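You operate a simulated robot arm through the tools that you are given. There is no shell and no other tool.

Carry out the task below with a simulated robot arm. There is one attempt and no reset: what you move stays moved.

TASK
Unclamp and draw back the thermocouple, load the mint mug, then push home and clamp.
Fine: mug upright on the lower kiln shelf; wall switch stays off, lid stays on its stay. Set down upright: mint glazed mug. Where these are worked on the way, their far stop is far enough and under half their travel is too little: thermocouple.
Where things are to end (x, y in the base frame): mint glazed mug within 6 cm of [108, -34].

The check looks at the end state, three seconds after you hand in, the way a careful person would. Anything else that was tipped, shoved, dropped, spilled or broken makes it a failure. Lids that push on must go on centred and level and be pressed home; caps that screw on are set level and turned clockwise until they are tight.

THE ROBOT
A 6-joint arm with a two-finger parallel gripper, fixed in place. Base frame: the origin is at the foot of the arm, x ahead of it, y to its left, z up. Readings come in cm, rad, newtons and seconds.
Its first joint turns from -2.897 to 2.897 rad. Payload 3.91 kg.
Tool frame: the origin (TCP) lies between the finger pads and is the grasp point; the fingertips stand 3 cm ahead of it; z points along the fingers, y is the line along which they close. The gripper opens to 11 cm. The fingers are 2 cm wide and 1 cm thick; the gripper's body (4.8 by 11.2 cm) begins 5.5 cm behind the TCP.
Orientation is that of the tool frame in the base frame, as a unit quaternion [w, x, y, z]. With the fingers straight down and closing along the base's y, the tool's x points along the base's -x, its y along +y and its z along -z.

THE INTERFACE
- The arm moves only by the tool move_arm. Its argument "deltas" is text: rows parted by semicolons, each of 7 numbers parted by spaces: the turn, a rotation vector about the tool's x, y, z in units of 6 degrees (1.0 is 6 degrees), then the shift along the tool's x, y, z in units of 25 mm (1.0 is 25 mm), then the opening in per cent of the stroke, from 0 (shut) to 100 (fully open). In form: rx ry rz x y z fingers; .... A call has 1 to 20 rows; each row shifts and turns the commanded pose from where the row before left it, along the tool's axes as they then stand. A call with a number of a shift or a turn outside -1 to 1 is refused whole. Each row takes 0.2 s and may step no farther than 5 cm and 0.15 rad from the row before; otherwise, or with a gripper value out of range, the whole call is refused. A pose out of reach is approached as far as the arm can. The call stops where the force on the tool passes 40 N (or 10 N more than at its start, if that is more) or the arm is blocked; 0.2 s more then pass. Each finger travels about 10.8 cm/s and halts on what it meets, pressing with about 42 N; the grip force reading is that of the motor and also rises with nothing between the fingers. The clock runs only during rows and for 0.2 s after the last one: add rows that do not move to give the fingers time. The reply holds the time, the measured pose of the TCP, the force on the tool along the base axes, the opening and the grip force, in the units named above and with some noise, with the torque about the TCP (base axes, N m) and any sound that the robot's microphone picked up.
- Cameras (640 x 400 px; columns grow to the right, rows downward): "scene" is fixed at [40.39, 51.14, 137.5]; the picture's right is [-0.91, -0.41, 0.00], its down [-0.22, 0.47, -0.85] and it looks along [0.35, -0.78, -0.52] (base axes); focal length 350 px, centre (320, 200). "wrist" rides on the gripper at [7.2, 1.7, -10.3] in the tool frame; the picture's right is [-0.23, 0.97, 0.00], its down [-0.76, -0.18, -0.62] and it looks along [-0.61, -0.14, 0.78] (tool axes); focal length 222 px, centre (320, 200). There is no depth. A picture from a camera that has moved, and an enlarged one, comes with that camera's place and axes in the base frame and with its lens. The place of the scene camera against the robot may be out by one fixed shift of up to 1.8 cm in any direction.
- snapshot(camera): a new picture of that camera. The clock stands still meanwhile.
- zoom(camera, box): a new picture of the part [left, top, right, bottom] of that camera's present view, enlarged. The clock stands still meanwhile.
- sign_off(): hands the job in; it is judged then, once.

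Nothing tells you positions but the pictures and the camera data. Unless the task says otherwise, let go and move clear before handing in.

The tools are called after "Call:" by a JSON object that holds its "method" and its "body". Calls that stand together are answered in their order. move_arm: Moves the arm, as the interface text tells. Its arguments: {"type":"object","properties":{"deltas":{"type":"string"}},"required":["deltas"]} The other tools are called the same way: snapshot (camera) takes a picture; zoom (camera, box) takes an enlarged picture of a part of a camera's view; sign_off () hands the job in.

At the start:

```text
t: 0.0
tool_pos: [73.8, -3.71, 95.23]
tcp_rot: [0.0, 0.001, 1.0, 0.0]
wrist_force: [0.3, -0.7, 0.1]
torque: [-0.03, 0.0, 0.02]
width: 11.02
gripper_force: 0.0
```

scene: 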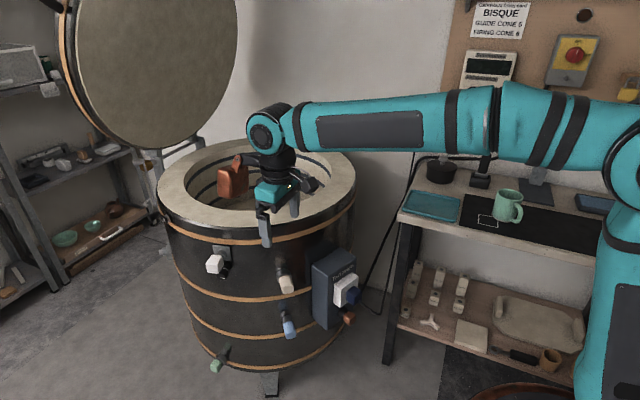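
wrist: 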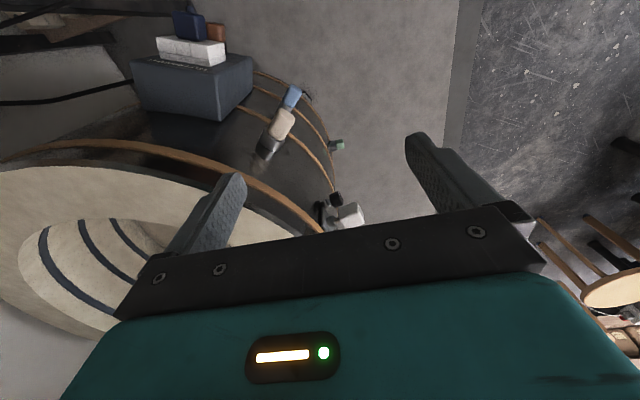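

I see a top-loading kiln with the lid open, a thermocouple or peg hardware on its side, and a mint mug on a bench at the right. I'll take close-up views before moving.

Call:
{"method": "zoom", "body": {"camera": "scene", "box": [150, 120, 370, 260]}}

Call:
{"method": "zoom", "body": {"camera": "scene", "box": [170, 230, 380, 390]}}

Call:
{"method": "zoom", "body": {"camera": "scene", "box": [390, 140, 610, 280]}}

Call:
{"method": "zoom", "body": {"camera": "scene", "box": [430, 0, 640, 140]}}

Call:
{"method": "zoom", "body": {"camera": "wrist", "box": [0, 0, 400, 250]}}

```text
2.86 times, centred on (260, 190) of scene
camera zoom: at [40.39, 51.14, 137.5], right [-0.91, -0.41, 0.0], down [-0.22, 0.47, -0.85], along [0.35, -0.78, -0.52], focal length 1001 px, centre (491, 229)
```

zoom: 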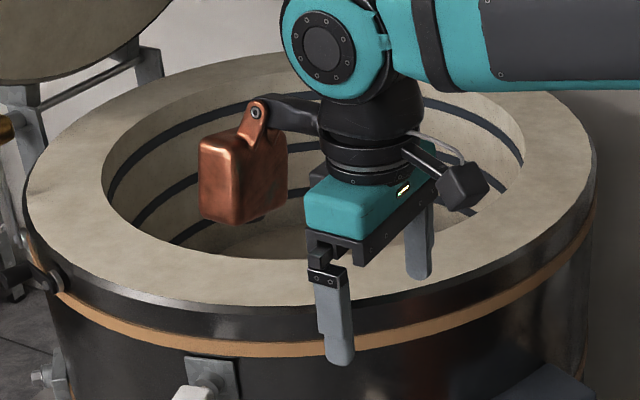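

```text
2.50 times, centred on (275, 310) of scene
camera zoom: at [40.39, 51.14, 137.5], right [-0.91, -0.41, 0.0], down [-0.22, 0.47, -0.85], along [0.35, -0.78, -0.52], focal length 876 px, centre (432, -75)
```

zoom: 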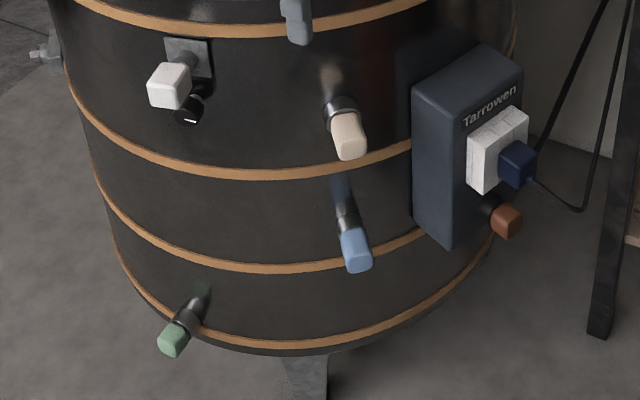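

```text
2.86 times, centred on (500, 210) of scene
camera zoom: at [40.39, 51.14, 137.5], right [-0.91, -0.41, 0.0], down [-0.22, 0.47, -0.85], along [0.35, -0.78, -0.52], focal length 1001 px, centre (-194, 171)
```

zoom: 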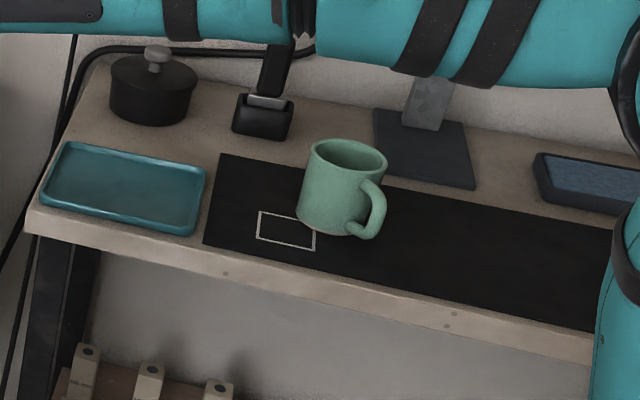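

```text
2.86 times, centred on (535, 70) of scene
camera zoom: at [40.39, 51.14, 137.5], right [-0.91, -0.41, 0.0], down [-0.22, 0.47, -0.85], along [0.35, -0.78, -0.52], focal length 1001 px, centre (-294, 571)
```

zoom: 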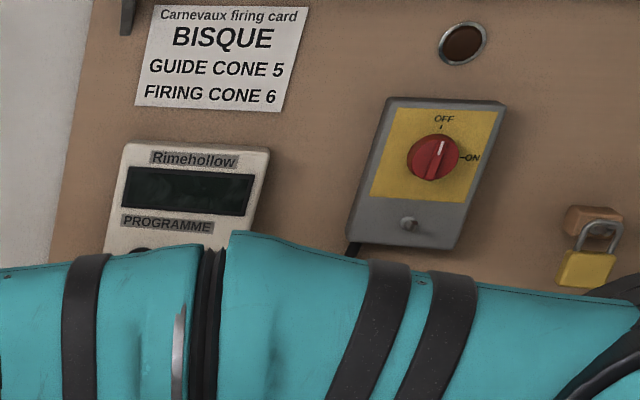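

```text
1.60 times, centred on (200, 125) of wrist
camera zoom: at [66.45, -1.97, 105.54], right [0.23, 0.97, 0.0], down [0.76, -0.18, 0.62], along [0.61, -0.14, -0.78], focal length 355 px, centre (512, 320)
```

zoom: 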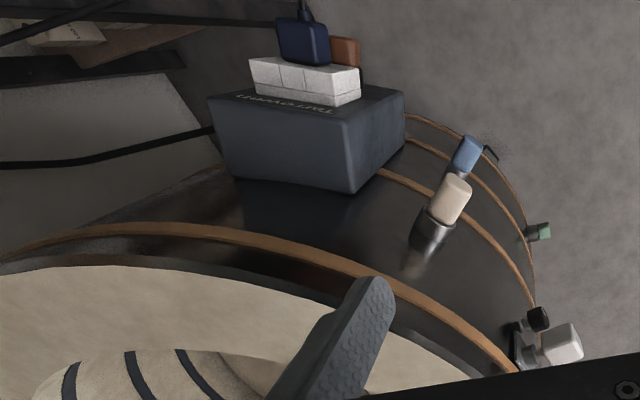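

The white-handled block with the black knob on the kiln's side looks like the thermocouple with its clamp. I put it at about (95, -2, 75), and I'll look closer at it and the nearby parts.

Call:
{"method": "zoom", "body": {"camera": "scene", "box": [190, 235, 254, 295]}}

Call:
{"method": "zoom", "body": {"camera": "wrist", "box": [290, 170, 390, 240]}}

Call:
{"method": "zoom", "body": {"camera": "scene", "box": [390, 240, 610, 380]}}

Call:
{"method": "zoom", "body": {"camera": "scene", "box": [0, 40, 220, 260]}}

```text
6.67 times, centred on (222, 265) of scene
camera zoom: at [40.39, 51.14, 137.5], right [-0.91, -0.41, 0.0], down [-0.22, 0.47, -0.85], along [0.35, -0.78, -0.52], focal length 2335 px, centre (973, -233)
```

zoom: 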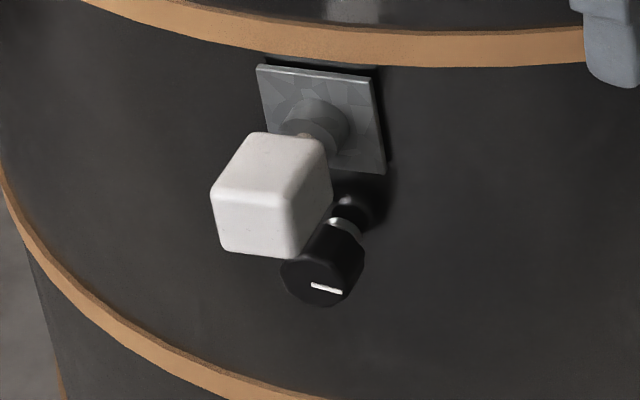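

```text
5.71 times, centred on (340, 205) of wrist
camera zoom: at [66.45, -1.97, 105.54], right [0.23, 0.97, 0.0], down [0.76, -0.18, 0.62], along [0.61, -0.14, -0.78], focal length 1269 px, centre (206, 171)
```

zoom: 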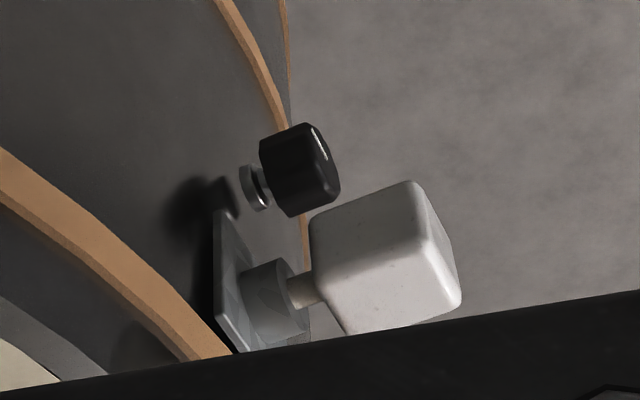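

```text
2.86 times, centred on (500, 310) of scene
camera zoom: at [40.39, 51.14, 137.5], right [-0.91, -0.41, 0.0], down [-0.22, 0.47, -0.85], along [0.35, -0.78, -0.52], focal length 1001 px, centre (-194, -114)
```

zoom: 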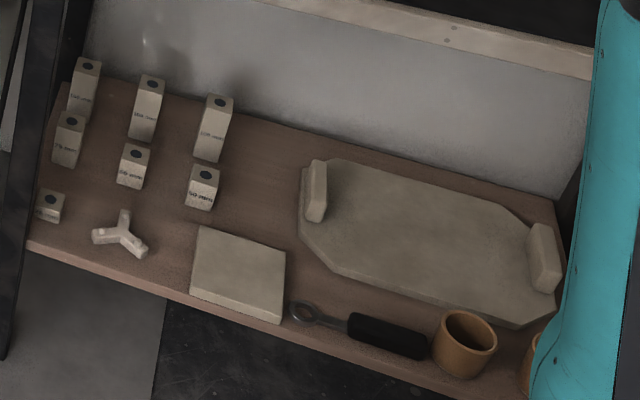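

```text
1.82 times, centred on (110, 150) of scene
camera zoom: at [40.39, 51.14, 137.5], right [-0.91, -0.41, 0.0], down [-0.22, 0.47, -0.85], along [0.35, -0.78, -0.52], focal length 637 px, centre (702, 291)
```

zoom: 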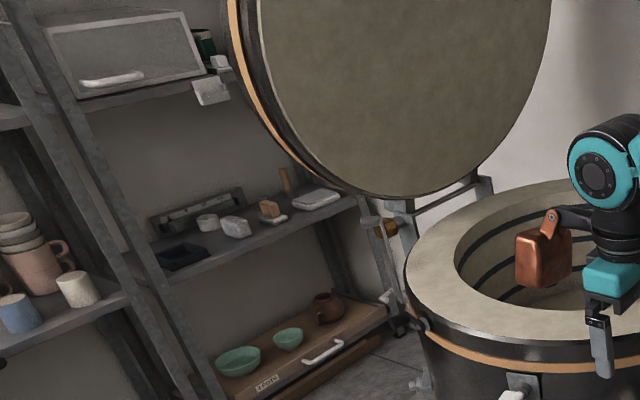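

Next I'll raise the arm and shift it so the wrist camera looks down into the kiln, to find the shelves inside.

Call:
{"method": "move_arm", "body": {"deltas": "0 0 0 0 0 -1 100; 0 0 0 0 -1 -1 100; 0 0 0 0 -1 -1 100; 0 0 0 0 -1 -1 100; 0 0 0 0 -1 -1 100; 0 0 0 0 -1 0 100; 0 0 0 0 -1 0 100; 0 0 0 0 -1 0 100; 0 0 0 0 -1 0 100"}}

Call:
{"method": "snapshot", "body": {"camera": "wrist"}}

Call:
{"method": "snapshot", "body": {"camera": "scene"}}

```text
t: 2.0
tool_pos: [73.64, -23.57, 107.68]
tcp_rot: [0.0, 0.0, 1.0, 0.001]
wrist_force: [0.2, -0.5, -0.4]
torque: [0.0, -0.02, 0.0]
width: 11.01
gripper_force: 0.1
```

```text
taken
camera wrist: at [66.39, -21.95, 118.06], right [0.23, 0.97, 0.0], down [0.76, -0.18, 0.62], along [0.61, -0.14, -0.78], focal length 222 px, centre (320, 200)
```

wrist: 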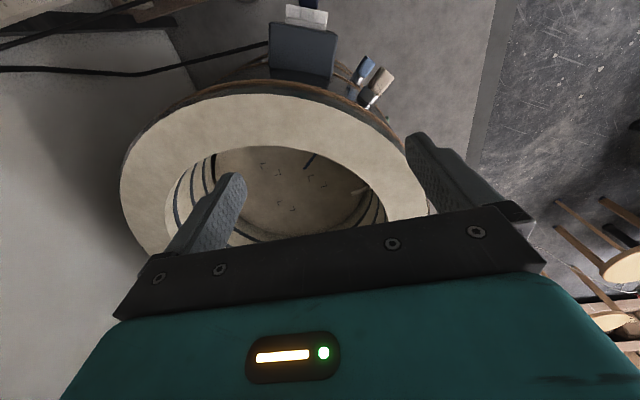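

```text
taken
```

scene: 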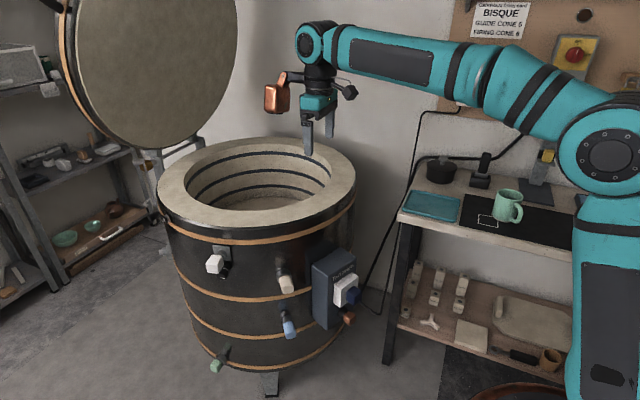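

The kiln is open and its shelf is visible inside, with a thin tube entering from one side. I'll zoom in on the interior.

Call:
{"method": "zoom", "body": {"camera": "wrist", "box": [200, 130, 420, 250]}}

Call:
{"method": "zoom", "body": {"camera": "scene", "box": [150, 130, 370, 260]}}

Call:
{"method": "zoom", "body": {"camera": "scene", "box": [540, 60, 640, 400]}}

```text
2.91 times, centred on (310, 190) of wrist
camera zoom: at [66.39, -21.95, 118.06], right [0.23, 0.97, 0.0], down [0.76, -0.18, 0.62], along [0.61, -0.14, -0.78], focal length 646 px, centre (349, 229)
```

zoom: 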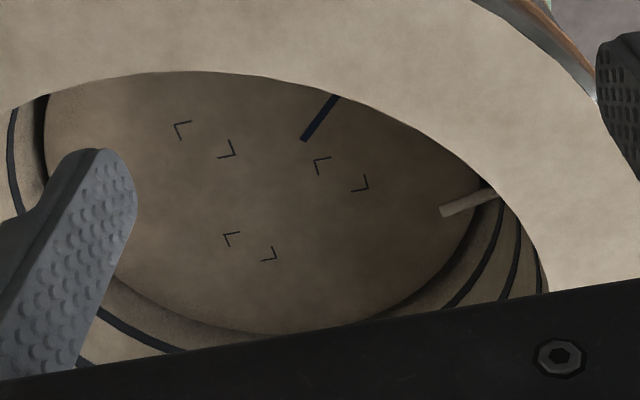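

```text
2.91 times, centred on (260, 195) of scene
camera zoom: at [40.39, 51.14, 137.5], right [-0.91, -0.41, 0.0], down [-0.22, 0.47, -0.85], along [0.35, -0.78, -0.52], focal length 1019 px, centre (494, 214)
```

zoom: 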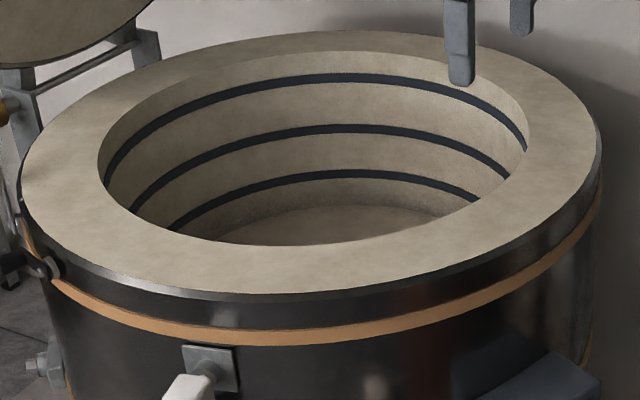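

```text
1.18 times, centred on (590, 230) of scene
camera zoom: at [40.39, 51.14, 137.5], right [-0.91, -0.41, 0.0], down [-0.22, 0.47, -0.85], along [0.35, -0.78, -0.52], focal length 412 px, centre (2, 165)
```

zoom: 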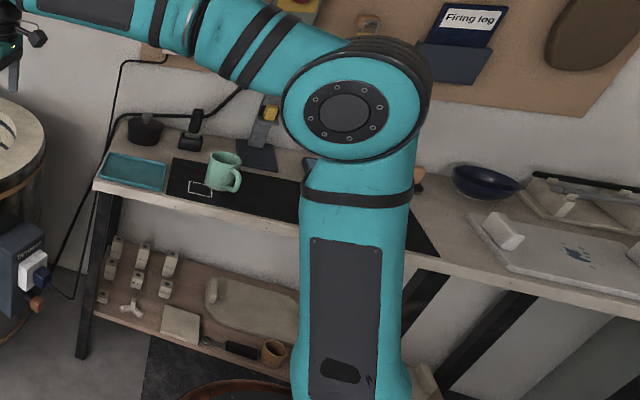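

The shelf has three bracket marks, and the one at about (108, -33) matches the target. The thermocouple tip pokes in on the near-left wall at z≈74. I'll move the arm out in front of the kiln, on the +y side, and turn the tool to face the clamp knob.

Call:
{"method": "move_arm", "body": {"deltas": "0 0 0 0 1 0 100; 0 0 0 0 1 0 100; 0 0 0 0 1 0 100; 0 0 0 0 1 0 100; 0 0 0 0 1 0 100; 0 0 0 0 1 0 100; 0 0 0 0 1 0 100; 0 0 0 0 1 0 100; 0 0 0 0 1 0 100; 0 0 0 0 1 0 100; 0 0 0 0 1 0 100; 0 0 0 0 1 0 100; 0 0 0 0 1 0 100; 0 0 0 0 1 0 100; 0 0 0 0 1 0 100; 0 0 0 0 1 0 100; 0 0 0 0 1 0 100; 0 0 0 0 1 0 100"}}

Call:
{"method": "snapshot", "body": {"camera": "wrist"}}

```text
t: 5.8
tool_pos: [73.71, 21.34, 107.72]
tcp_rot: [0.001, 0.001, 1.0, 0.0]
wrist_force: [-0.5, -0.4, 0.4]
torque: [-0.01, -0.02, 0.02]
width: 11.01
gripper_force: 0.1
```

```text
taken
camera wrist: at [66.44, 22.94, 118.1], right [0.23, 0.97, 0.0], down [0.76, -0.18, 0.62], along [0.61, -0.14, -0.78], focal length 222 px, centre (320, 200)
```

wrist: 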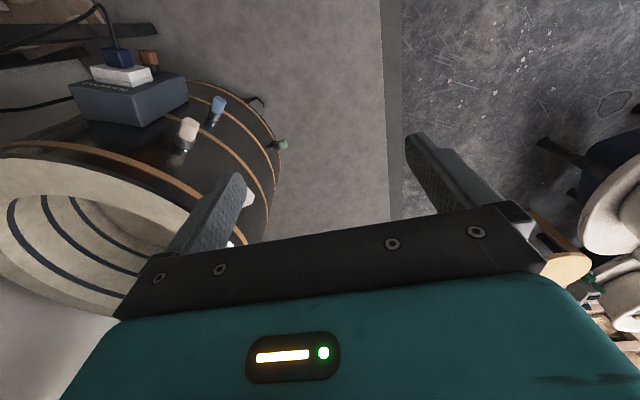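

The space in front of the kiln looks clear. I'll tilt the tool from straight down to horizontal, facing the kiln wall.

Call:
{"method": "move_arm", "body": {"deltas": "0.945 -0.327 0 0 0 0 100; 0.945 -0.327 0 0 0 0 100; 0.945 -0.327 0 0 0 0 100; 0.945 -0.327 0 0 0 0 100; 0.945 -0.327 0 0 0 0 100; 0.945 -0.327 0 0 0 0 100; 0.945 -0.327 0 0 0 0 100; 0.945 -0.327 0 0 0 0 100; 0.945 -0.327 0 0 0 0 100; 0.945 -0.327 0 0 0 0 100; 0.945 -0.327 0 0 0 0 100; 0.945 -0.327 0 0 0 0 100; 0.945 -0.327 0 0 0 0 100; 0.945 -0.327 0 0 0 0 100; 0.945 -0.327 0 0 0 0 100"}}

Call:
{"method": "snapshot", "body": {"camera": "wrist"}}

Call:
{"method": "snapshot", "body": {"camera": "scene"}}

```text
t: 9.0
tool_pos: [73.6, 21.31, 107.84]
tcp_rot: [0.232, 0.0, 0.707, -0.669]
wrist_force: [-0.4, -0.5, 0.0]
torque: [0.0, 0.0, -0.02]
width: 11.0
gripper_force: 0.1
```

```text
taken
camera wrist: at [64.37, 29.03, 103.76], right [0.5, 0.17, -0.85], down [0.42, 0.81, 0.42], along [0.75, -0.57, 0.33], focal length 222 px, centre (320, 200)
```

wrist: 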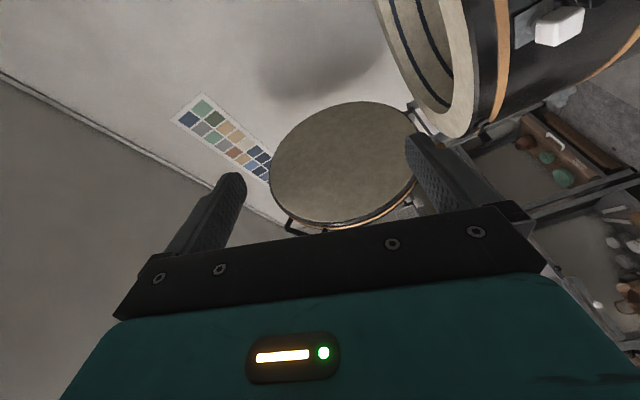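

```text
taken
```

scene: 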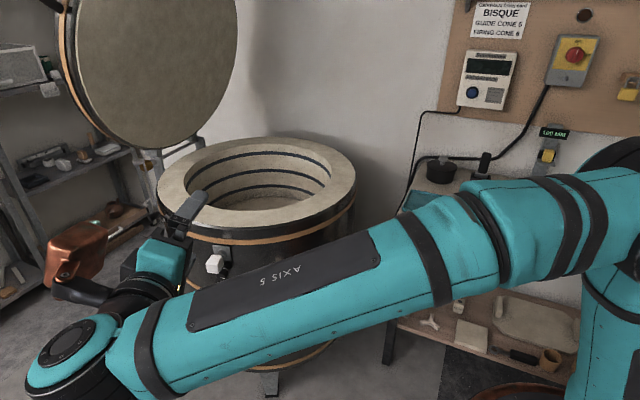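

The tool is now horizontal and facing the kiln. Next I'll roll it so the fingers close horizontally, then descend toward the height of the knob while staying back from it.

Call:
{"method": "move_arm", "body": {"deltas": "0 0 0.982 0 0 0 100; 0 0 0.982 0 0 0 100; 0 0 0.982 0 0 0 100; 0 0 0.982 0 0 0 100; 0 0 0.982 0 0 0 100; 0 0 0.982 0 0 0 100; 0 0 0.982 0 0 0 100; 0 0 0.982 0 0 0 100; 0 0 0.982 0 0 0 100; 0 0 0.982 0 0 0 100; 0 0 0.982 0 0 0 100; 0 0 0.982 0 0 0 100"}}

Call:
{"method": "move_arm", "body": {"deltas": "0 0 0 1 0.5 0 100; 0 0 0 1 0.5 0 100; 0 0 0 1 0.5 0 100; 0 0 0 1 0.5 0 100; 0 0 0 1 0.5 0 100; 0 0 0 1 0.5 0 100; 0 0 0 1 0.5 0 100; 0 0 0 1 0.5 0 100; 0 0 0 1 0.5 0 100; 0 0 0 1 0.5 0 100; 0 0 0 1 0 0 100; 0 0 0 1 0 0 100; 0 0 0 1 0 0 100; 0 0 0 1 0 0 100; 0 0 0 1 0 0 100; 0 0 0 1 0 0 100"}}

Call:
{"method": "snapshot", "body": {"camera": "wrist"}}

Call:
{"method": "snapshot", "body": {"camera": "scene"}}

```text
t: 11.6
tool_pos: [73.72, 21.32, 107.71]
tcp_rot: [0.575, 0.41, 0.576, -0.411]
wrist_force: [-0.5, -0.3, 0.0]
torque: [0.01, -0.02, 0.01]
width: 10.99
gripper_force: 0.1
```

```text
t: 15.0
tool_pos: [85.32, 25.41, 67.7]
tcp_rot: [0.575, 0.409, 0.577, -0.412]
wrist_force: [1.3, -0.3, 0.7]
torque: [0.02, 0.02, 0.0]
width: 11.01
gripper_force: 0.1
```

```text
taken
camera wrist: at [83.53, 35.76, 60.53], right [0.92, 0.32, 0.22], down [-0.37, 0.53, 0.76], along [0.12, -0.78, 0.61], focal length 222 px, centre (320, 200)
```

wrist: 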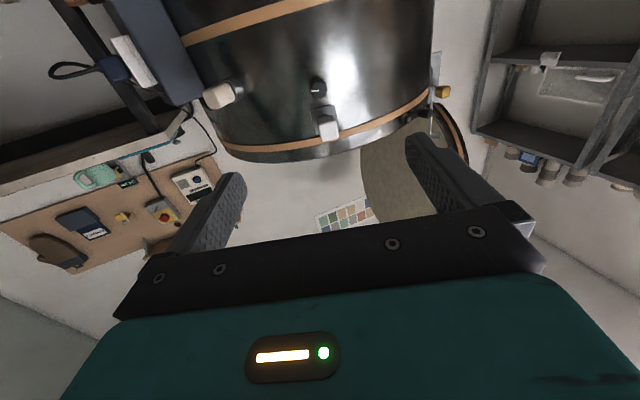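

```text
taken
```

scene: 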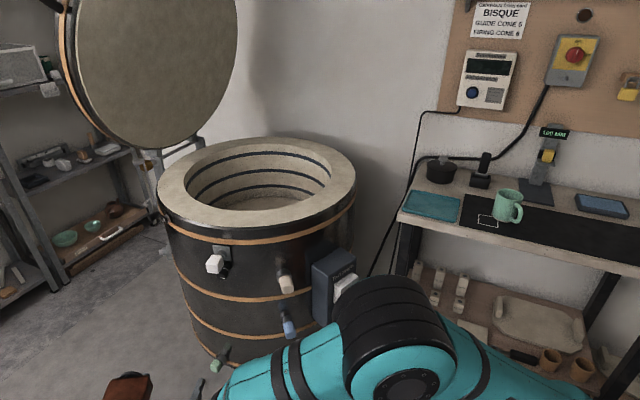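

The tool now faces the knob and thermocouple, and the wrist view is upside down. I'll zoom in on the knob.

Call:
{"method": "zoom", "body": {"camera": "wrist", "box": [270, 60, 390, 160]}}

Call:
{"method": "zoom", "body": {"camera": "scene", "box": [195, 235, 245, 285]}}

```text
4.00 times, centred on (330, 110) of wrist
camera zoom: at [83.53, 35.76, 60.53], right [0.92, 0.32, 0.22], down [-0.37, 0.53, 0.76], along [0.12, -0.78, 0.61], focal length 888 px, centre (280, 560)
```

zoom: 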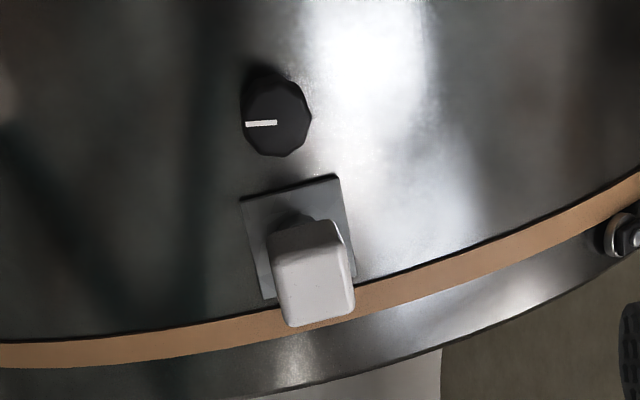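

```text
8.00 times, centred on (220, 260) of scene
camera zoom: at [40.39, 51.14, 137.5], right [-0.91, -0.41, 0.0], down [-0.22, 0.47, -0.85], along [0.35, -0.78, -0.52], focal length 2802 px, centre (1120, -280)
```

zoom: 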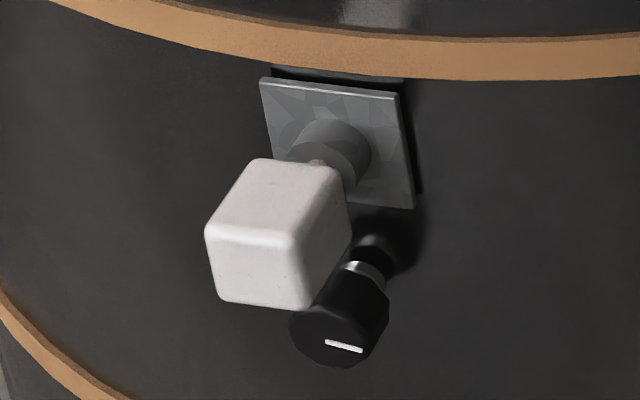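

Triangulating from the two wrist views puts the knob at about (95.3, -5.1, 69.6) and the thermocouple's white block at about (94.7, -2.6, 75.5). I'll move closer for a better look before gripping.

Call:
{"method": "move_arm", "body": {"deltas": "0 0 0 -0.1 0 1 100; 0 0 0 -0.1 0 1 100; 0 0 0 -0.1 0 1 100; 0 0 0 -0.1 0 1 100; 0 0 0 -0.1 0 1 100; 0 0 0 -0.1 0 1 100; 0 0 0 -0.1 0 1 100; 0 0 0 -0.06 0 1 100"}}

Call:
{"method": "snapshot", "body": {"camera": "wrist"}}

Call:
{"method": "zoom", "body": {"camera": "wrist", "box": [240, 50, 440, 190]}}

Call:
{"method": "snapshot", "body": {"camera": "scene"}}

```text
t: 16.8
tool_pos: [92.05, 6.54, 69.49]
tcp_rot: [0.575, 0.409, 0.577, -0.412]
wrist_force: [0.4, 0.7, 0.1]
torque: [-0.03, 0.01, 0.0]
width: 11.0
gripper_force: 0.0
```

```text
taken
camera wrist: at [90.2, 16.8, 62.3], right [0.92, 0.32, 0.22], down [-0.37, 0.53, 0.76], along [0.12, -0.78, 0.61], focal length 222 px, centre (320, 200)
```

wrist: 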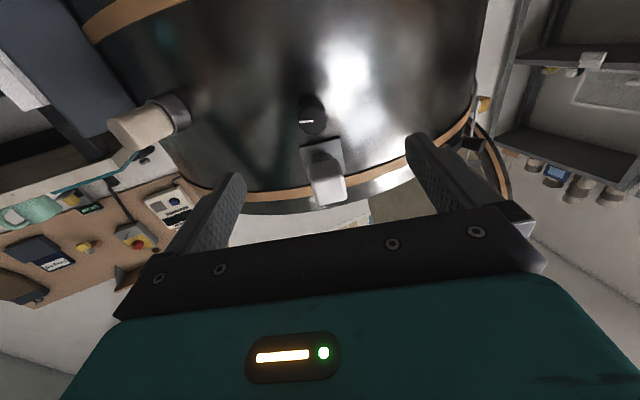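

```text
2.86 times, centred on (340, 120) of wrist
camera zoom: at [90.2, 16.8, 62.3], right [0.92, 0.32, 0.22], down [-0.37, 0.53, 0.76], along [0.12, -0.78, 0.61], focal length 635 px, centre (263, 429)
```

zoom: 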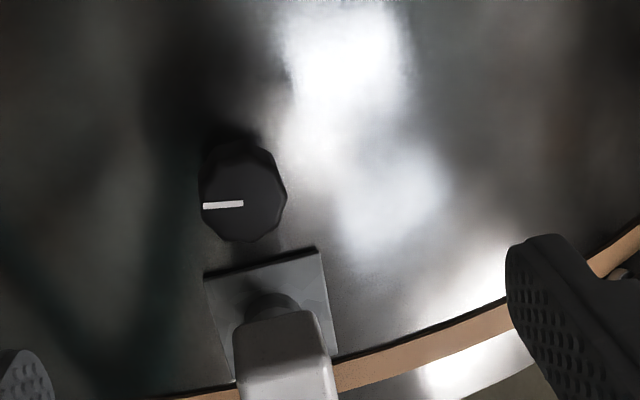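

```text
taken
```

scene: 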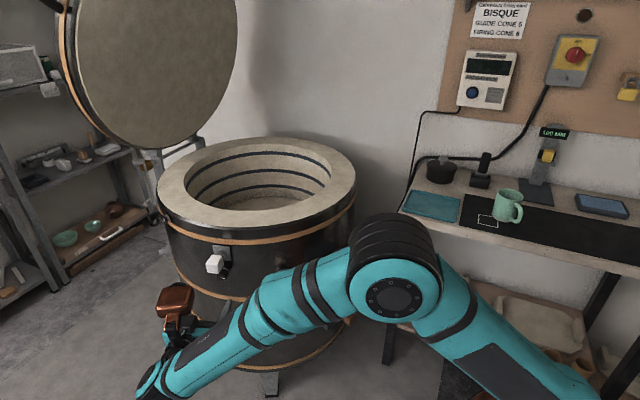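

The knob is eight-sided, about 2.9 cm across, with its front face near y=-4.4 and its mark at 3 o'clock. The radial axis works out about 4° different from my tool heading. I'll correct the heading and move in most of the way with the fingers open.

Call:
{"method": "move_arm", "body": {"deltas": "0.667 0 0 0 0 0 100; 0 0 0 0.04 0.025 1 100; 0 0 0 0.04 0.025 1 100; 0 0 0 0.04 0.025 1 100; 0 0 0 0 0 0 100"}}

Call:
{"method": "snapshot", "body": {"camera": "wrist"}}

Call:
{"method": "zoom", "body": {"camera": "wrist", "box": [220, 80, 420, 230]}}

```text
t: 18.0
tool_pos: [93.99, -0.85, 69.22]
tcp_rot: [0.561, 0.429, 0.562, -0.431]
wrist_force: [0.4, 0.1, 0.6]
torque: [-0.01, -0.01, 0.01]
width: 10.98
gripper_force: 0.0
```

```text
taken
camera wrist: at [92.91, 9.59, 62.03], right [0.94, 0.25, 0.22], down [-0.33, 0.56, 0.76], along [0.07, -0.79, 0.61], focal length 222 px, centre (320, 200)
```

wrist: 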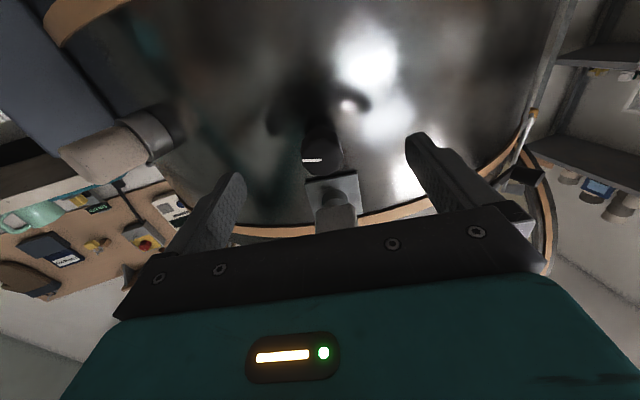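

```text
2.67 times, centred on (320, 155) of wrist
camera zoom: at [92.91, 9.59, 62.03], right [0.94, 0.25, 0.22], down [-0.33, 0.56, 0.76], along [0.07, -0.79, 0.61], focal length 592 px, centre (320, 320)
```

zoom: 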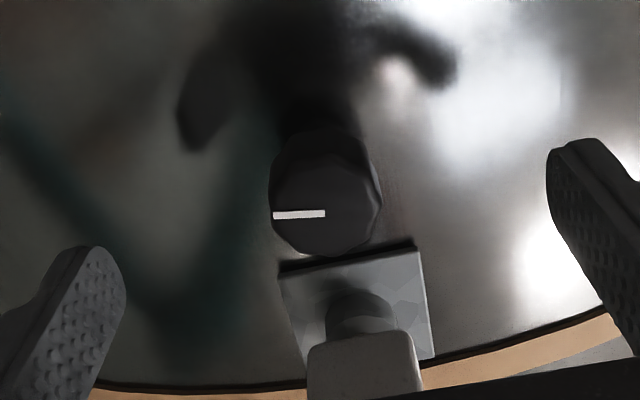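

The knob is centred between the fingers, with its face at about (95.06, -4.3, 69.26). I'll advance the last 3.5 cm and close on it.

Call:
{"method": "move_arm", "body": {"deltas": "0 0 0 0 0.05 0.7 100; 0 0 0 0 0 0.7 100; 0 0 0 0 0 0 100; 0 0 0 0 0 0 60; 0 0 0 0 0 0 40; 0 0 0 0 0 0 20; 0 0 0 0 0 0 10; 0 0 0 0 0 0 10"}}

Call:
{"method": "zoom", "body": {"camera": "wrist", "box": [220, 80, 420, 230]}}

```text
t: 19.8
tool_pos: [94.97, -4.12, 69.21]
tcp_rot: [0.56, 0.43, 0.562, -0.432]
wrist_force: [-7.1, -0.3, -0.3]
torque: [-0.14, -0.07, -0.94]
width: 2.98
gripper_force: 44.9
```

```text
2.67 times, centred on (320, 155) of wrist
camera zoom: at [93.94, 6.23, 62.01], right [0.94, 0.25, 0.22], down [-0.33, 0.56, 0.76], along [0.07, -0.79, 0.61], focal length 592 px, centre (320, 320)
```

zoom: 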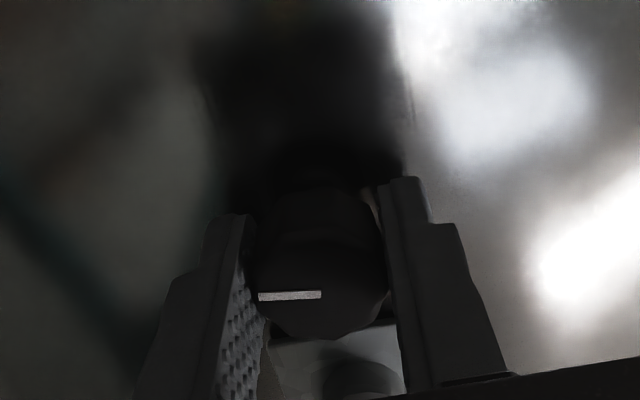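

I have the knob gripped at 3.0 cm. I'll turn it counter-clockwise as seen from outside, in small steps, and watch the torque.

Call:
{"method": "move_arm", "body": {"deltas": "0 0 -0.6 0 0 0 10; 0 0 -0.6 0 0 0 10; 0 0 -0.6 0 0 0 10; 0 0 -0.6 0 0 0 10; 0 0 -0.6 0 0 0 10"}}

Call:
{"method": "zoom", "body": {"camera": "wrist", "box": [220, 80, 420, 230]}}

Call:
{"method": "zoom", "body": {"camera": "scene", "box": [170, 220, 290, 310]}}

```text
t: 21.0
tool_pos: [95.03, -4.2, 69.26]
tcp_rot: [0.485, 0.336, 0.622, -0.515]
wrist_force: [-13.1, -9.5, -0.7]
torque: [0.48, 0.11, -0.95]
width: 3.0
gripper_force: 45.2
```

```text
2.67 times, centred on (320, 155) of wrist
camera zoom: at [91.69, 5.63, 61.85], right [0.96, 0.26, -0.09], down [-0.09, 0.62, 0.78], along [0.26, -0.74, 0.62], focal length 592 px, centre (320, 320)
```

zoom: 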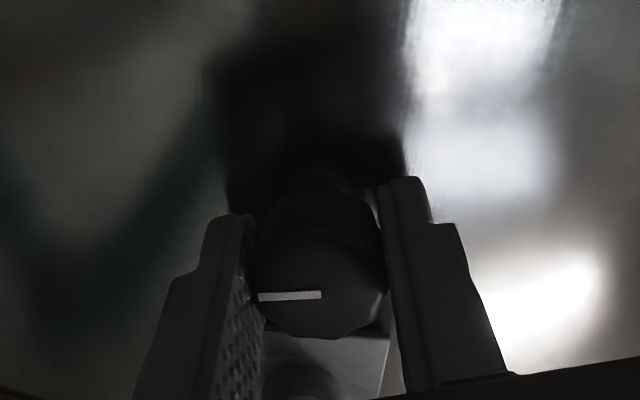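

```text
4.44 times, centred on (230, 265) of scene
camera zoom: at [40.39, 51.14, 137.5], right [-0.91, -0.41, 0.0], down [-0.22, 0.47, -0.85], along [0.35, -0.78, -0.52], focal length 1557 px, centre (720, -89)
```

zoom: 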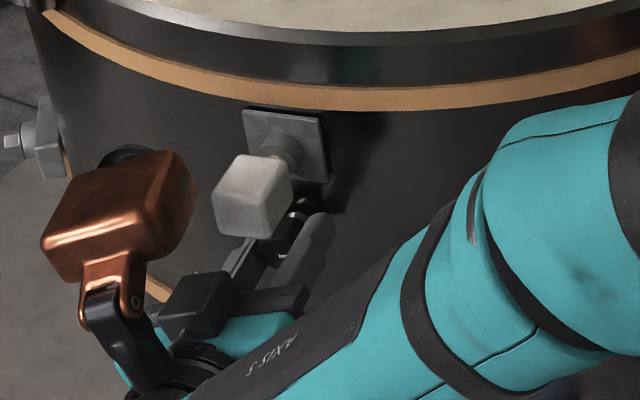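

The mark stays fixed relative to the fingers, so the knob is turning with the gripper. I'll keep turning.

Call:
{"method": "move_arm", "body": {"deltas": "0 0 -0.8 0 0 0 10; 0 0 -0.8 0 0 0 10; 0 0 -0.8 0 0 0 10; 0 0 -0.8 0 0 0 10; 0 0 -0.8 0 0 0 10"}}

Call:
{"method": "zoom", "body": {"camera": "wrist", "box": [220, 80, 420, 230]}}

```text
t: 22.2
tool_pos: [95.04, -4.06, 69.28]
tcp_rot: [0.374, 0.208, 0.675, -0.601]
wrist_force: [-8.4, -27.2, 4.8]
torque: [-0.58, -0.16, -0.55]
width: 3.0
gripper_force: 44.8
stopped in row 5: the force on the tool passed its limit at 41 N (the readings are from after the stop); the commanded pose is now the measured one
```

```text
2.67 times, centred on (320, 155) of wrist
camera zoom: at [88.98, 4.94, 62.69], right [0.86, 0.23, -0.47], down [0.19, 0.7, 0.69], along [0.48, -0.68, 0.55], focal length 592 px, centre (320, 320)
```

zoom: 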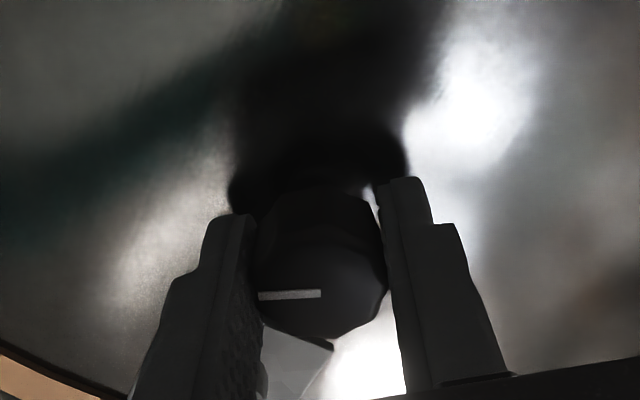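

The force along the knob axis is building as I turn, so the knob may shift axially as it unscrews. I'll test with a 1 mm move outward to see which way relieves the force.

Call:
{"method": "move_arm", "body": {"deltas": "0 0 0 0 0 -0.04 10; 0 0 0 0 0 0 10"}}

```text
t: 22.8
tool_pos: [94.94, -3.9, 69.35]
tcp_rot: [0.376, 0.208, 0.676, -0.599]
wrist_force: [-10.2, -35.1, 10.1]
torque: [-0.56, -0.13, -0.81]
width: 2.97
gripper_force: 45.1
```

Moving out increased the pull, so I'll ease inward instead.

Call:
{"method": "move_arm", "body": {"deltas": "0 0 0 0 0 0.08 10; 0 0 0 0 0 0 10"}}

```text
t: 23.4
tool_pos: [95.0, -3.79, 69.43]
tcp_rot: [0.377, 0.208, 0.675, -0.599]
wrist_force: [-25.7, -13.6, 13.9]
torque: [-0.1, -0.06, -1.29]
width: 2.96
gripper_force: 44.5
```

The readings are odd, and something besides the knob could be touching. I'll check the pictures.

Call:
{"method": "snapshot", "body": {"camera": "scene"}}

Call:
{"method": "zoom", "body": {"camera": "scene", "box": [160, 210, 280, 310]}}

Call:
{"method": "snapshot", "body": {"camera": "wrist"}}

```text
taken
```

scene: 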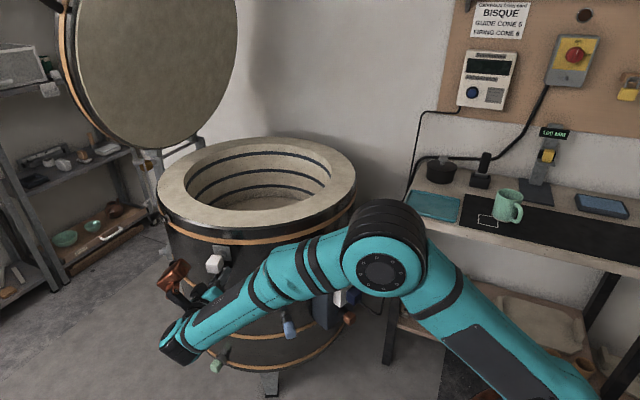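

```text
4.00 times, centred on (220, 260) of scene
camera zoom: at [40.39, 51.14, 137.5], right [-0.91, -0.41, 0.0], down [-0.22, 0.47, -0.85], along [0.35, -0.78, -0.52], focal length 1401 px, centre (720, -40)
```

zoom: 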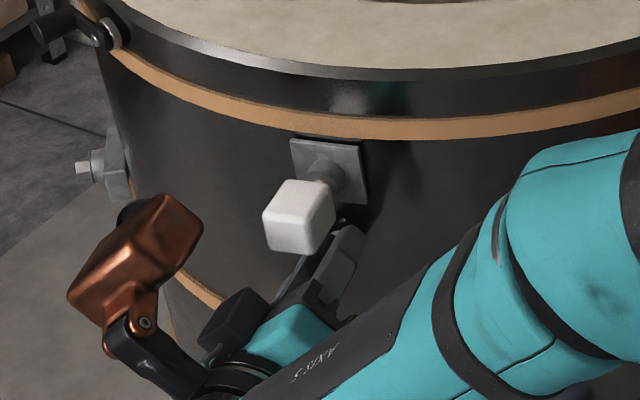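

```text
taken
camera wrist: at [88.92, 5.18, 62.74], right [0.85, 0.23, -0.46], down [0.19, 0.7, 0.69], along [0.48, -0.68, 0.55], focal length 222 px, centre (320, 200)
```

wrist: 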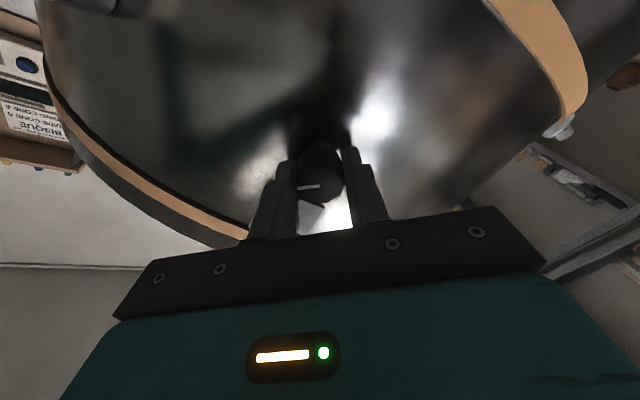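

Nothing else is in contact, so this is strain from a small misalignment building up in the rigid grip. I'll release, let it relax, and check the knob's state before re-gripping.

Call:
{"method": "move_arm", "body": {"deltas": "0 0 0 0 0 0 30; 0 0 0 0 0 0 45; 0 0 0 0 0 0 45"}}

Call:
{"method": "zoom", "body": {"camera": "wrist", "box": [220, 80, 420, 230]}}

```text
t: 24.2
tool_pos: [95.01, -3.96, 69.22]
tcp_rot: [0.377, 0.207, 0.676, -0.598]
wrist_force: [0.2, -0.1, 0.3]
torque: [0.02, 0.04, 0.01]
width: 4.94
gripper_force: 0.0
```

```text
2.67 times, centred on (320, 155) of wrist
camera zoom: at [89.05, 5.06, 62.62], right [0.85, 0.23, -0.47], down [0.19, 0.7, 0.69], along [0.48, -0.68, 0.55], focal length 592 px, centre (320, 320)
```

zoom: 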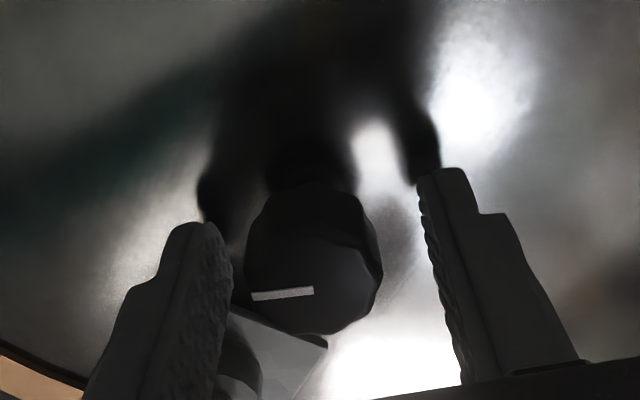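

The knob has turned about 40° and stayed there. I'll nudge the TCP about 1.4 mm toward the knob's axis, correct the heading by about 2°, and re-grip.

Call:
{"method": "move_arm", "body": {"deltas": "0.25 0.22 0 0 -0.05 0 45; 0 0 0 0 0 0 45; 0 0 0 0 0 0 10; 0 0 0 0 0 0 10; 0 0 0 0 0 0 10"}}

```text
t: 25.4
tool_pos: [95.01, -4.04, 69.34]
tcp_rot: [0.364, 0.219, 0.672, -0.606]
wrist_force: [6.5, -0.1, -3.7]
torque: [0.37, 0.05, 0.86]
width: 2.94
gripper_force: 45.3
```

The torque flipped sign, so the true heading lies between the two. I'll back off half of both corrections and keep turning.

Call:
{"method": "move_arm", "body": {"deltas": "-0.12 -0.11 0 0 0.025 0 10; 0 0 0 0 0 0 10"}}

Call:
{"method": "move_arm", "body": {"deltas": "0 0 -0.6 0 0 0 10; 0 0 -0.6 0 0 0 10; 0 0 -0.6 0 0 0 10; 0 0 -0.6 0 0 0 10; 0 0 -0.6 0 0 0 10"}}

Call:
{"method": "zoom", "body": {"camera": "wrist", "box": [220, 80, 420, 230]}}

```text
t: 26.0
tool_pos: [95.01, -4.06, 69.31]
tcp_rot: [0.369, 0.213, 0.675, -0.603]
wrist_force: [-4.8, 3.4, -5.4]
torque: [0.88, 0.2, -0.65]
width: 2.96
gripper_force: 45.1
```

```text
t: 27.2
tool_pos: [95.11, -4.12, 69.2]
tcp_rot: [0.27, 0.106, 0.699, -0.654]
wrist_force: [-15.3, 7.3, -0.6]
torque: [0.25, 0.03, -0.66]
width: 2.94
gripper_force: 45.1
```

```text
2.67 times, centred on (320, 155) of wrist
camera zoom: at [87.32, 4.62, 64.11], right [0.68, 0.17, -0.72], down [0.39, 0.74, 0.54], along [0.62, -0.65, 0.44], focal length 592 px, centre (320, 320)
```

zoom: 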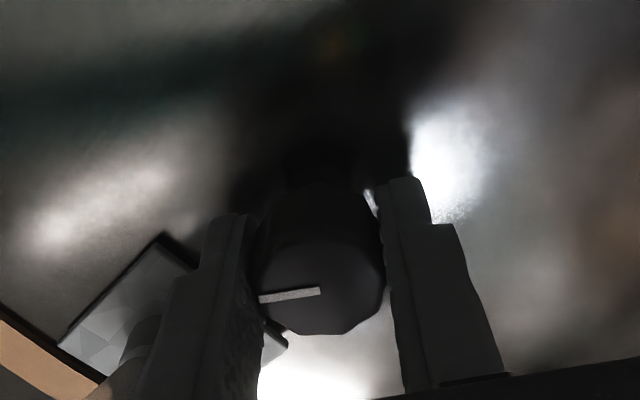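

The forces are lower now and the turn is about 58°. Continuing.

Call:
{"method": "move_arm", "body": {"deltas": "0 0 -0.6 0 0 0 10; 0 0 -0.6 0 0 0 10; 0 0 -0.6 0 0 0 10; 0 0 -0.6 0 0 0 10; 0 0 -0.6 0 0 0 10; 0 0 -0.6 0 0 0 10"}}

Call:
{"method": "zoom", "body": {"camera": "wrist", "box": [220, 80, 420, 230]}}

Call:
{"method": "zoom", "body": {"camera": "scene", "box": [160, 210, 280, 310]}}

```text
t: 28.6
tool_pos: [95.0, -4.02, 69.43]
tcp_rot: [0.144, -0.028, 0.706, -0.693]
wrist_force: [-4.6, 1.6, 5.9]
torque: [-0.06, -0.05, 1.06]
width: 2.92
gripper_force: 45.6
```

```text
2.67 times, centred on (320, 155) of wrist
camera zoom: at [85.87, 4.26, 66.45], right [0.37, 0.09, -0.92], down [0.55, 0.78, 0.3], along [0.75, -0.62, 0.24], focal length 592 px, centre (320, 320)
```

zoom: 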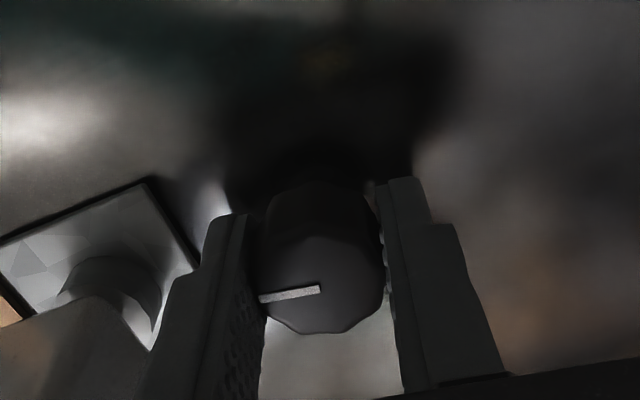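

```text
4.00 times, centred on (220, 260) of scene
camera zoom: at [40.39, 51.14, 137.5], right [-0.91, -0.41, 0.0], down [-0.22, 0.47, -0.85], along [0.35, -0.78, -0.52], focal length 1401 px, centre (720, -40)
```

zoom: 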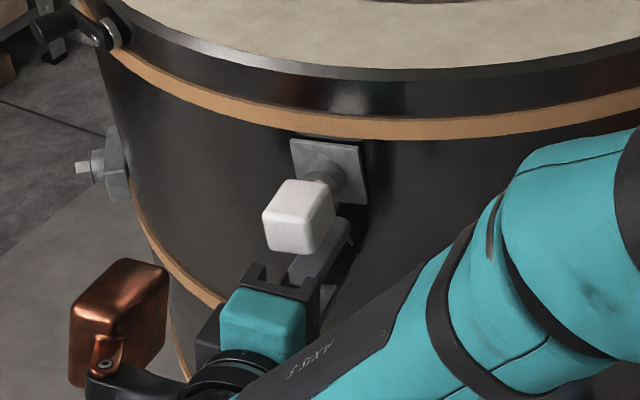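

About 80° turned with low forces. I'll continue, watching the finger's clearance under the block.

Call:
{"method": "move_arm", "body": {"deltas": "0 0 -0.5 0 0 0 10; 0 0 -0.5 0 0 0 10; 0 0 -0.5 0 0 0 10; 0 0 -0.5 0 0 0 10"}}

Call:
{"method": "zoom", "body": {"camera": "wrist", "box": [120, 80, 420, 280]}}

```text
t: 29.6
tool_pos: [95.08, -4.07, 69.3]
tcp_rot: [-0.071, 0.102, -0.699, 0.704]
wrist_force: [2.2, -2.4, 8.9]
torque: [0.21, -0.68, 0.03]
width: 2.93
gripper_force: 45.5
```

```text
2.00 times, centred on (270, 180) of wrist
camera zoom: at [85.42, 4.16, 67.93], right [0.18, 0.04, -0.98], down [0.6, 0.79, 0.14], along [0.78, -0.61, 0.12], focal length 444 px, centre (420, 240)
```

zoom: 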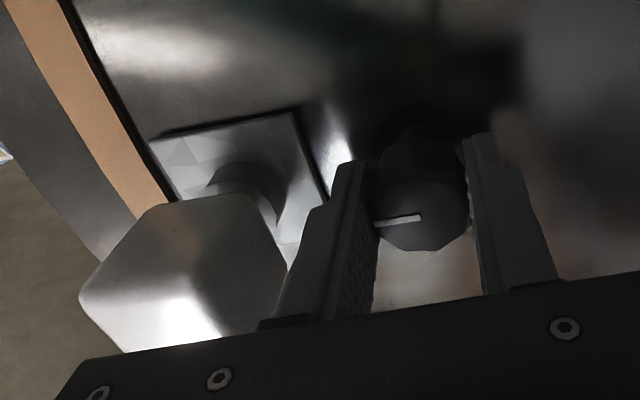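

Resistance about the knob axis has appeared at about 90° of turn, so this is probably the stop. I'll push a few degrees more to confirm.

Call:
{"method": "move_arm", "body": {"deltas": "0 0 -0.4 0 0 0 10; 0 0 -0.4 0 0 0 10"}}

Call:
{"method": "zoom", "body": {"camera": "wrist", "box": [120, 80, 420, 280]}}

```text
t: 30.2
tool_pos: [95.09, -3.99, 69.31]
tcp_rot: [-0.041, 0.131, -0.694, 0.707]
wrist_force: [0.3, -5.2, 9.4]
torque: [0.45, -0.58, 0.1]
width: 2.97
gripper_force: 45.1
```

```text
2.00 times, centred on (270, 180) of wrist
camera zoom: at [85.32, 4.14, 68.55], right [0.1, 0.02, -0.99], down [0.6, 0.79, 0.08], along [0.79, -0.61, 0.06], focal length 444 px, centre (420, 240)
```

zoom: 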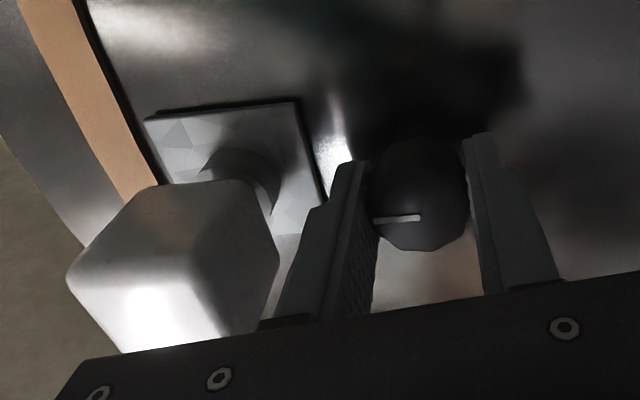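

The mark slipped within the fingers while the knob stayed put, so it is at its unclamped stop, about 90° counter-clockwise. I'll open the fingers slightly, because the block is close above, and back straight out.

Call:
{"method": "move_arm", "body": {"deltas": "0 0 0 0 0 0 31; 0 0 0 0 0 0 31; 0 0 0 0 0 -0.5 31; 0 0 0 0 0 -0.5 31; 0 0 0 0 0 -1 31; 0 0 0 0 0 -1 31; 0 0 0 0 0 -1 31; 0 0 0 0 0 -1 31"}}

Call:
{"method": "snapshot", "body": {"camera": "wrist"}}

Call:
{"method": "zoom", "body": {"camera": "scene", "box": [180, 220, 260, 290]}}

```text
t: 32.0
tool_pos: [92.06, 8.12, 69.07]
tcp_rot: [-0.04, 0.13, -0.694, 0.707]
wrist_force: [0.3, -0.8, 0.3]
torque: [-0.01, 0.01, 0.03]
width: 3.39
gripper_force: 0.0
```

```text
taken
camera wrist: at [82.21, 16.36, 68.38], right [0.1, 0.02, -0.99], down [0.6, 0.79, 0.08], along [0.79, -0.61, 0.06], focal length 222 px, centre (320, 200)
```

wrist: 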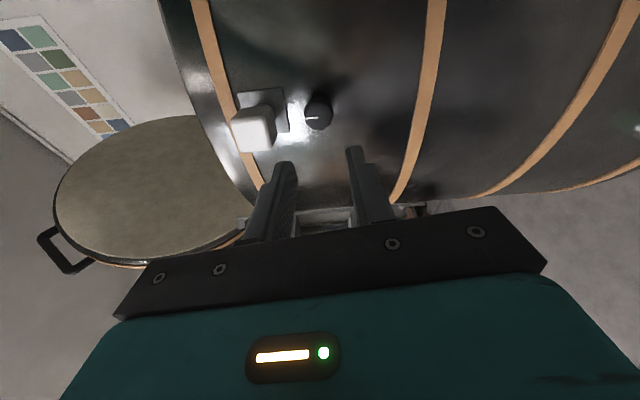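

```text
5.71 times, centred on (220, 255) of scene
camera zoom: at [40.39, 51.14, 137.5], right [-0.91, -0.41, 0.0], down [-0.22, 0.47, -0.85], along [0.35, -0.78, -0.52], focal length 2001 px, centre (891, -114)
```

zoom: 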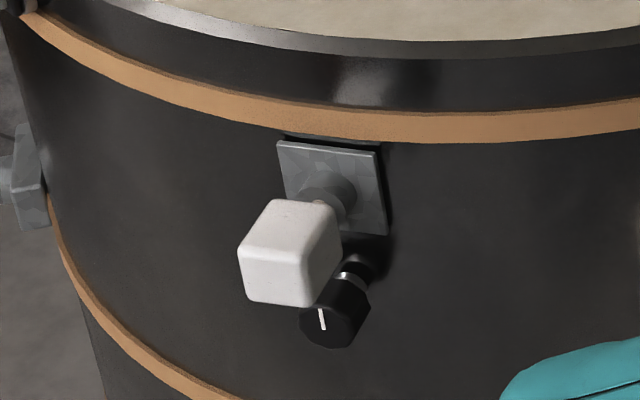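

The knob mark now points to 12 o'clock, so the clamp is open. Next is the thermocouple's white block, which I'll zoom in on to place it precisely.

Call:
{"method": "zoom", "body": {"camera": "wrist", "box": [180, 40, 380, 180]}}

```text
2.86 times, centred on (280, 110) of wrist
camera zoom: at [82.21, 16.36, 68.38], right [0.1, 0.02, -0.99], down [0.6, 0.79, 0.08], along [0.79, -0.61, 0.06], focal length 635 px, centre (434, 457)
```

zoom: 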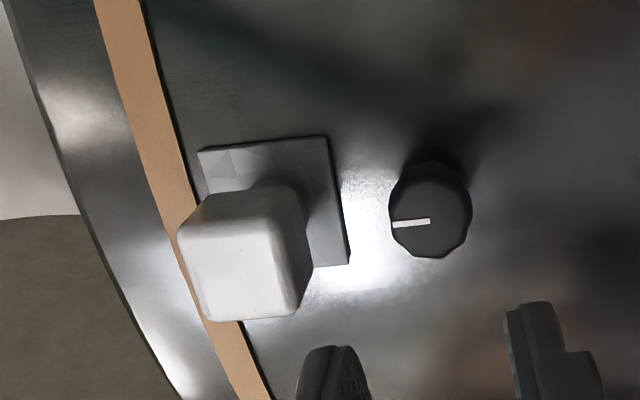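

The block is about 3.7 cm across, centred near (94.65, -2.6, 75.45). I'll roll the tool back so the fingers close horizontally, rise to the block's height, and take a check view before going in.

Call:
{"method": "move_arm", "body": {"deltas": "0 0 1 0 0 0 60; 0 0 1 0 0 0 60; 0 0 1 0 0 0 60; 0 0 1 0 0 0 60; 0 0 1 0 0 0 60; 0 0 1 0 0 0 60; 0 0 1 0 0 0 60; 0 0 1 0 0 0 60; 0 0 1 0 0 0 60; 0 0 1 0 0 0 60; 0 0 1 0 0 0 60; 0 0 1 0 0 0 60; 0 0 1 0 0 0 60; 0 0 1 0 0 0 60; 0 0 1 0 0 0 60; 0 0 1 0 0 0 60; 0 0 0.23 0 0 0 60"}}

Call:
{"method": "move_arm", "body": {"deltas": "0 0 0 -0.85 0 0 60; 0 0 0 -0.85 0 0 60; 0 0 0 -0.85 0 0 60; 0 0 0 0 0 0 60"}}

Call:
{"method": "zoom", "body": {"camera": "wrist", "box": [180, 40, 460, 240]}}

```text
t: 35.6
tool_pos: [92.08, 8.03, 69.26]
tcp_rot: [0.558, 0.436, 0.556, -0.435]
wrist_force: [-0.4, -0.2, 0.6]
torque: [0.01, 0.04, 0.02]
width: 6.61
gripper_force: 0.0
```

```text
t: 36.6
tool_pos: [91.99, 8.03, 75.71]
tcp_rot: [0.556, 0.437, 0.556, -0.437]
wrist_force: [-0.2, 0.2, 0.4]
torque: [0.01, -0.03, 0.01]
width: 6.63
gripper_force: 0.0
```

```text
2.00 times, centred on (320, 140) of wrist
camera zoom: at [91.05, 18.44, 68.44], right [0.94, 0.24, 0.23], down [-0.32, 0.56, 0.76], along [0.05, -0.79, 0.61], focal length 444 px, centre (320, 320)
```

zoom: 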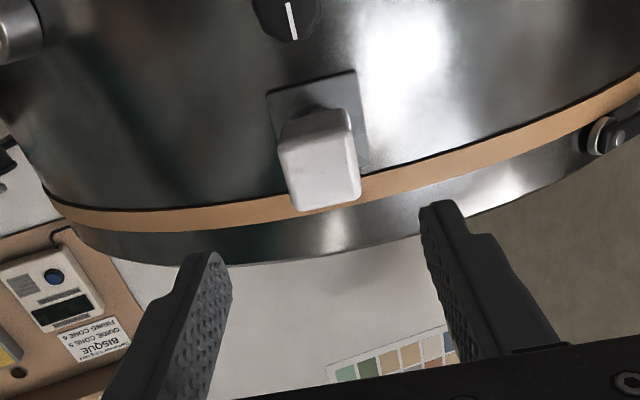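

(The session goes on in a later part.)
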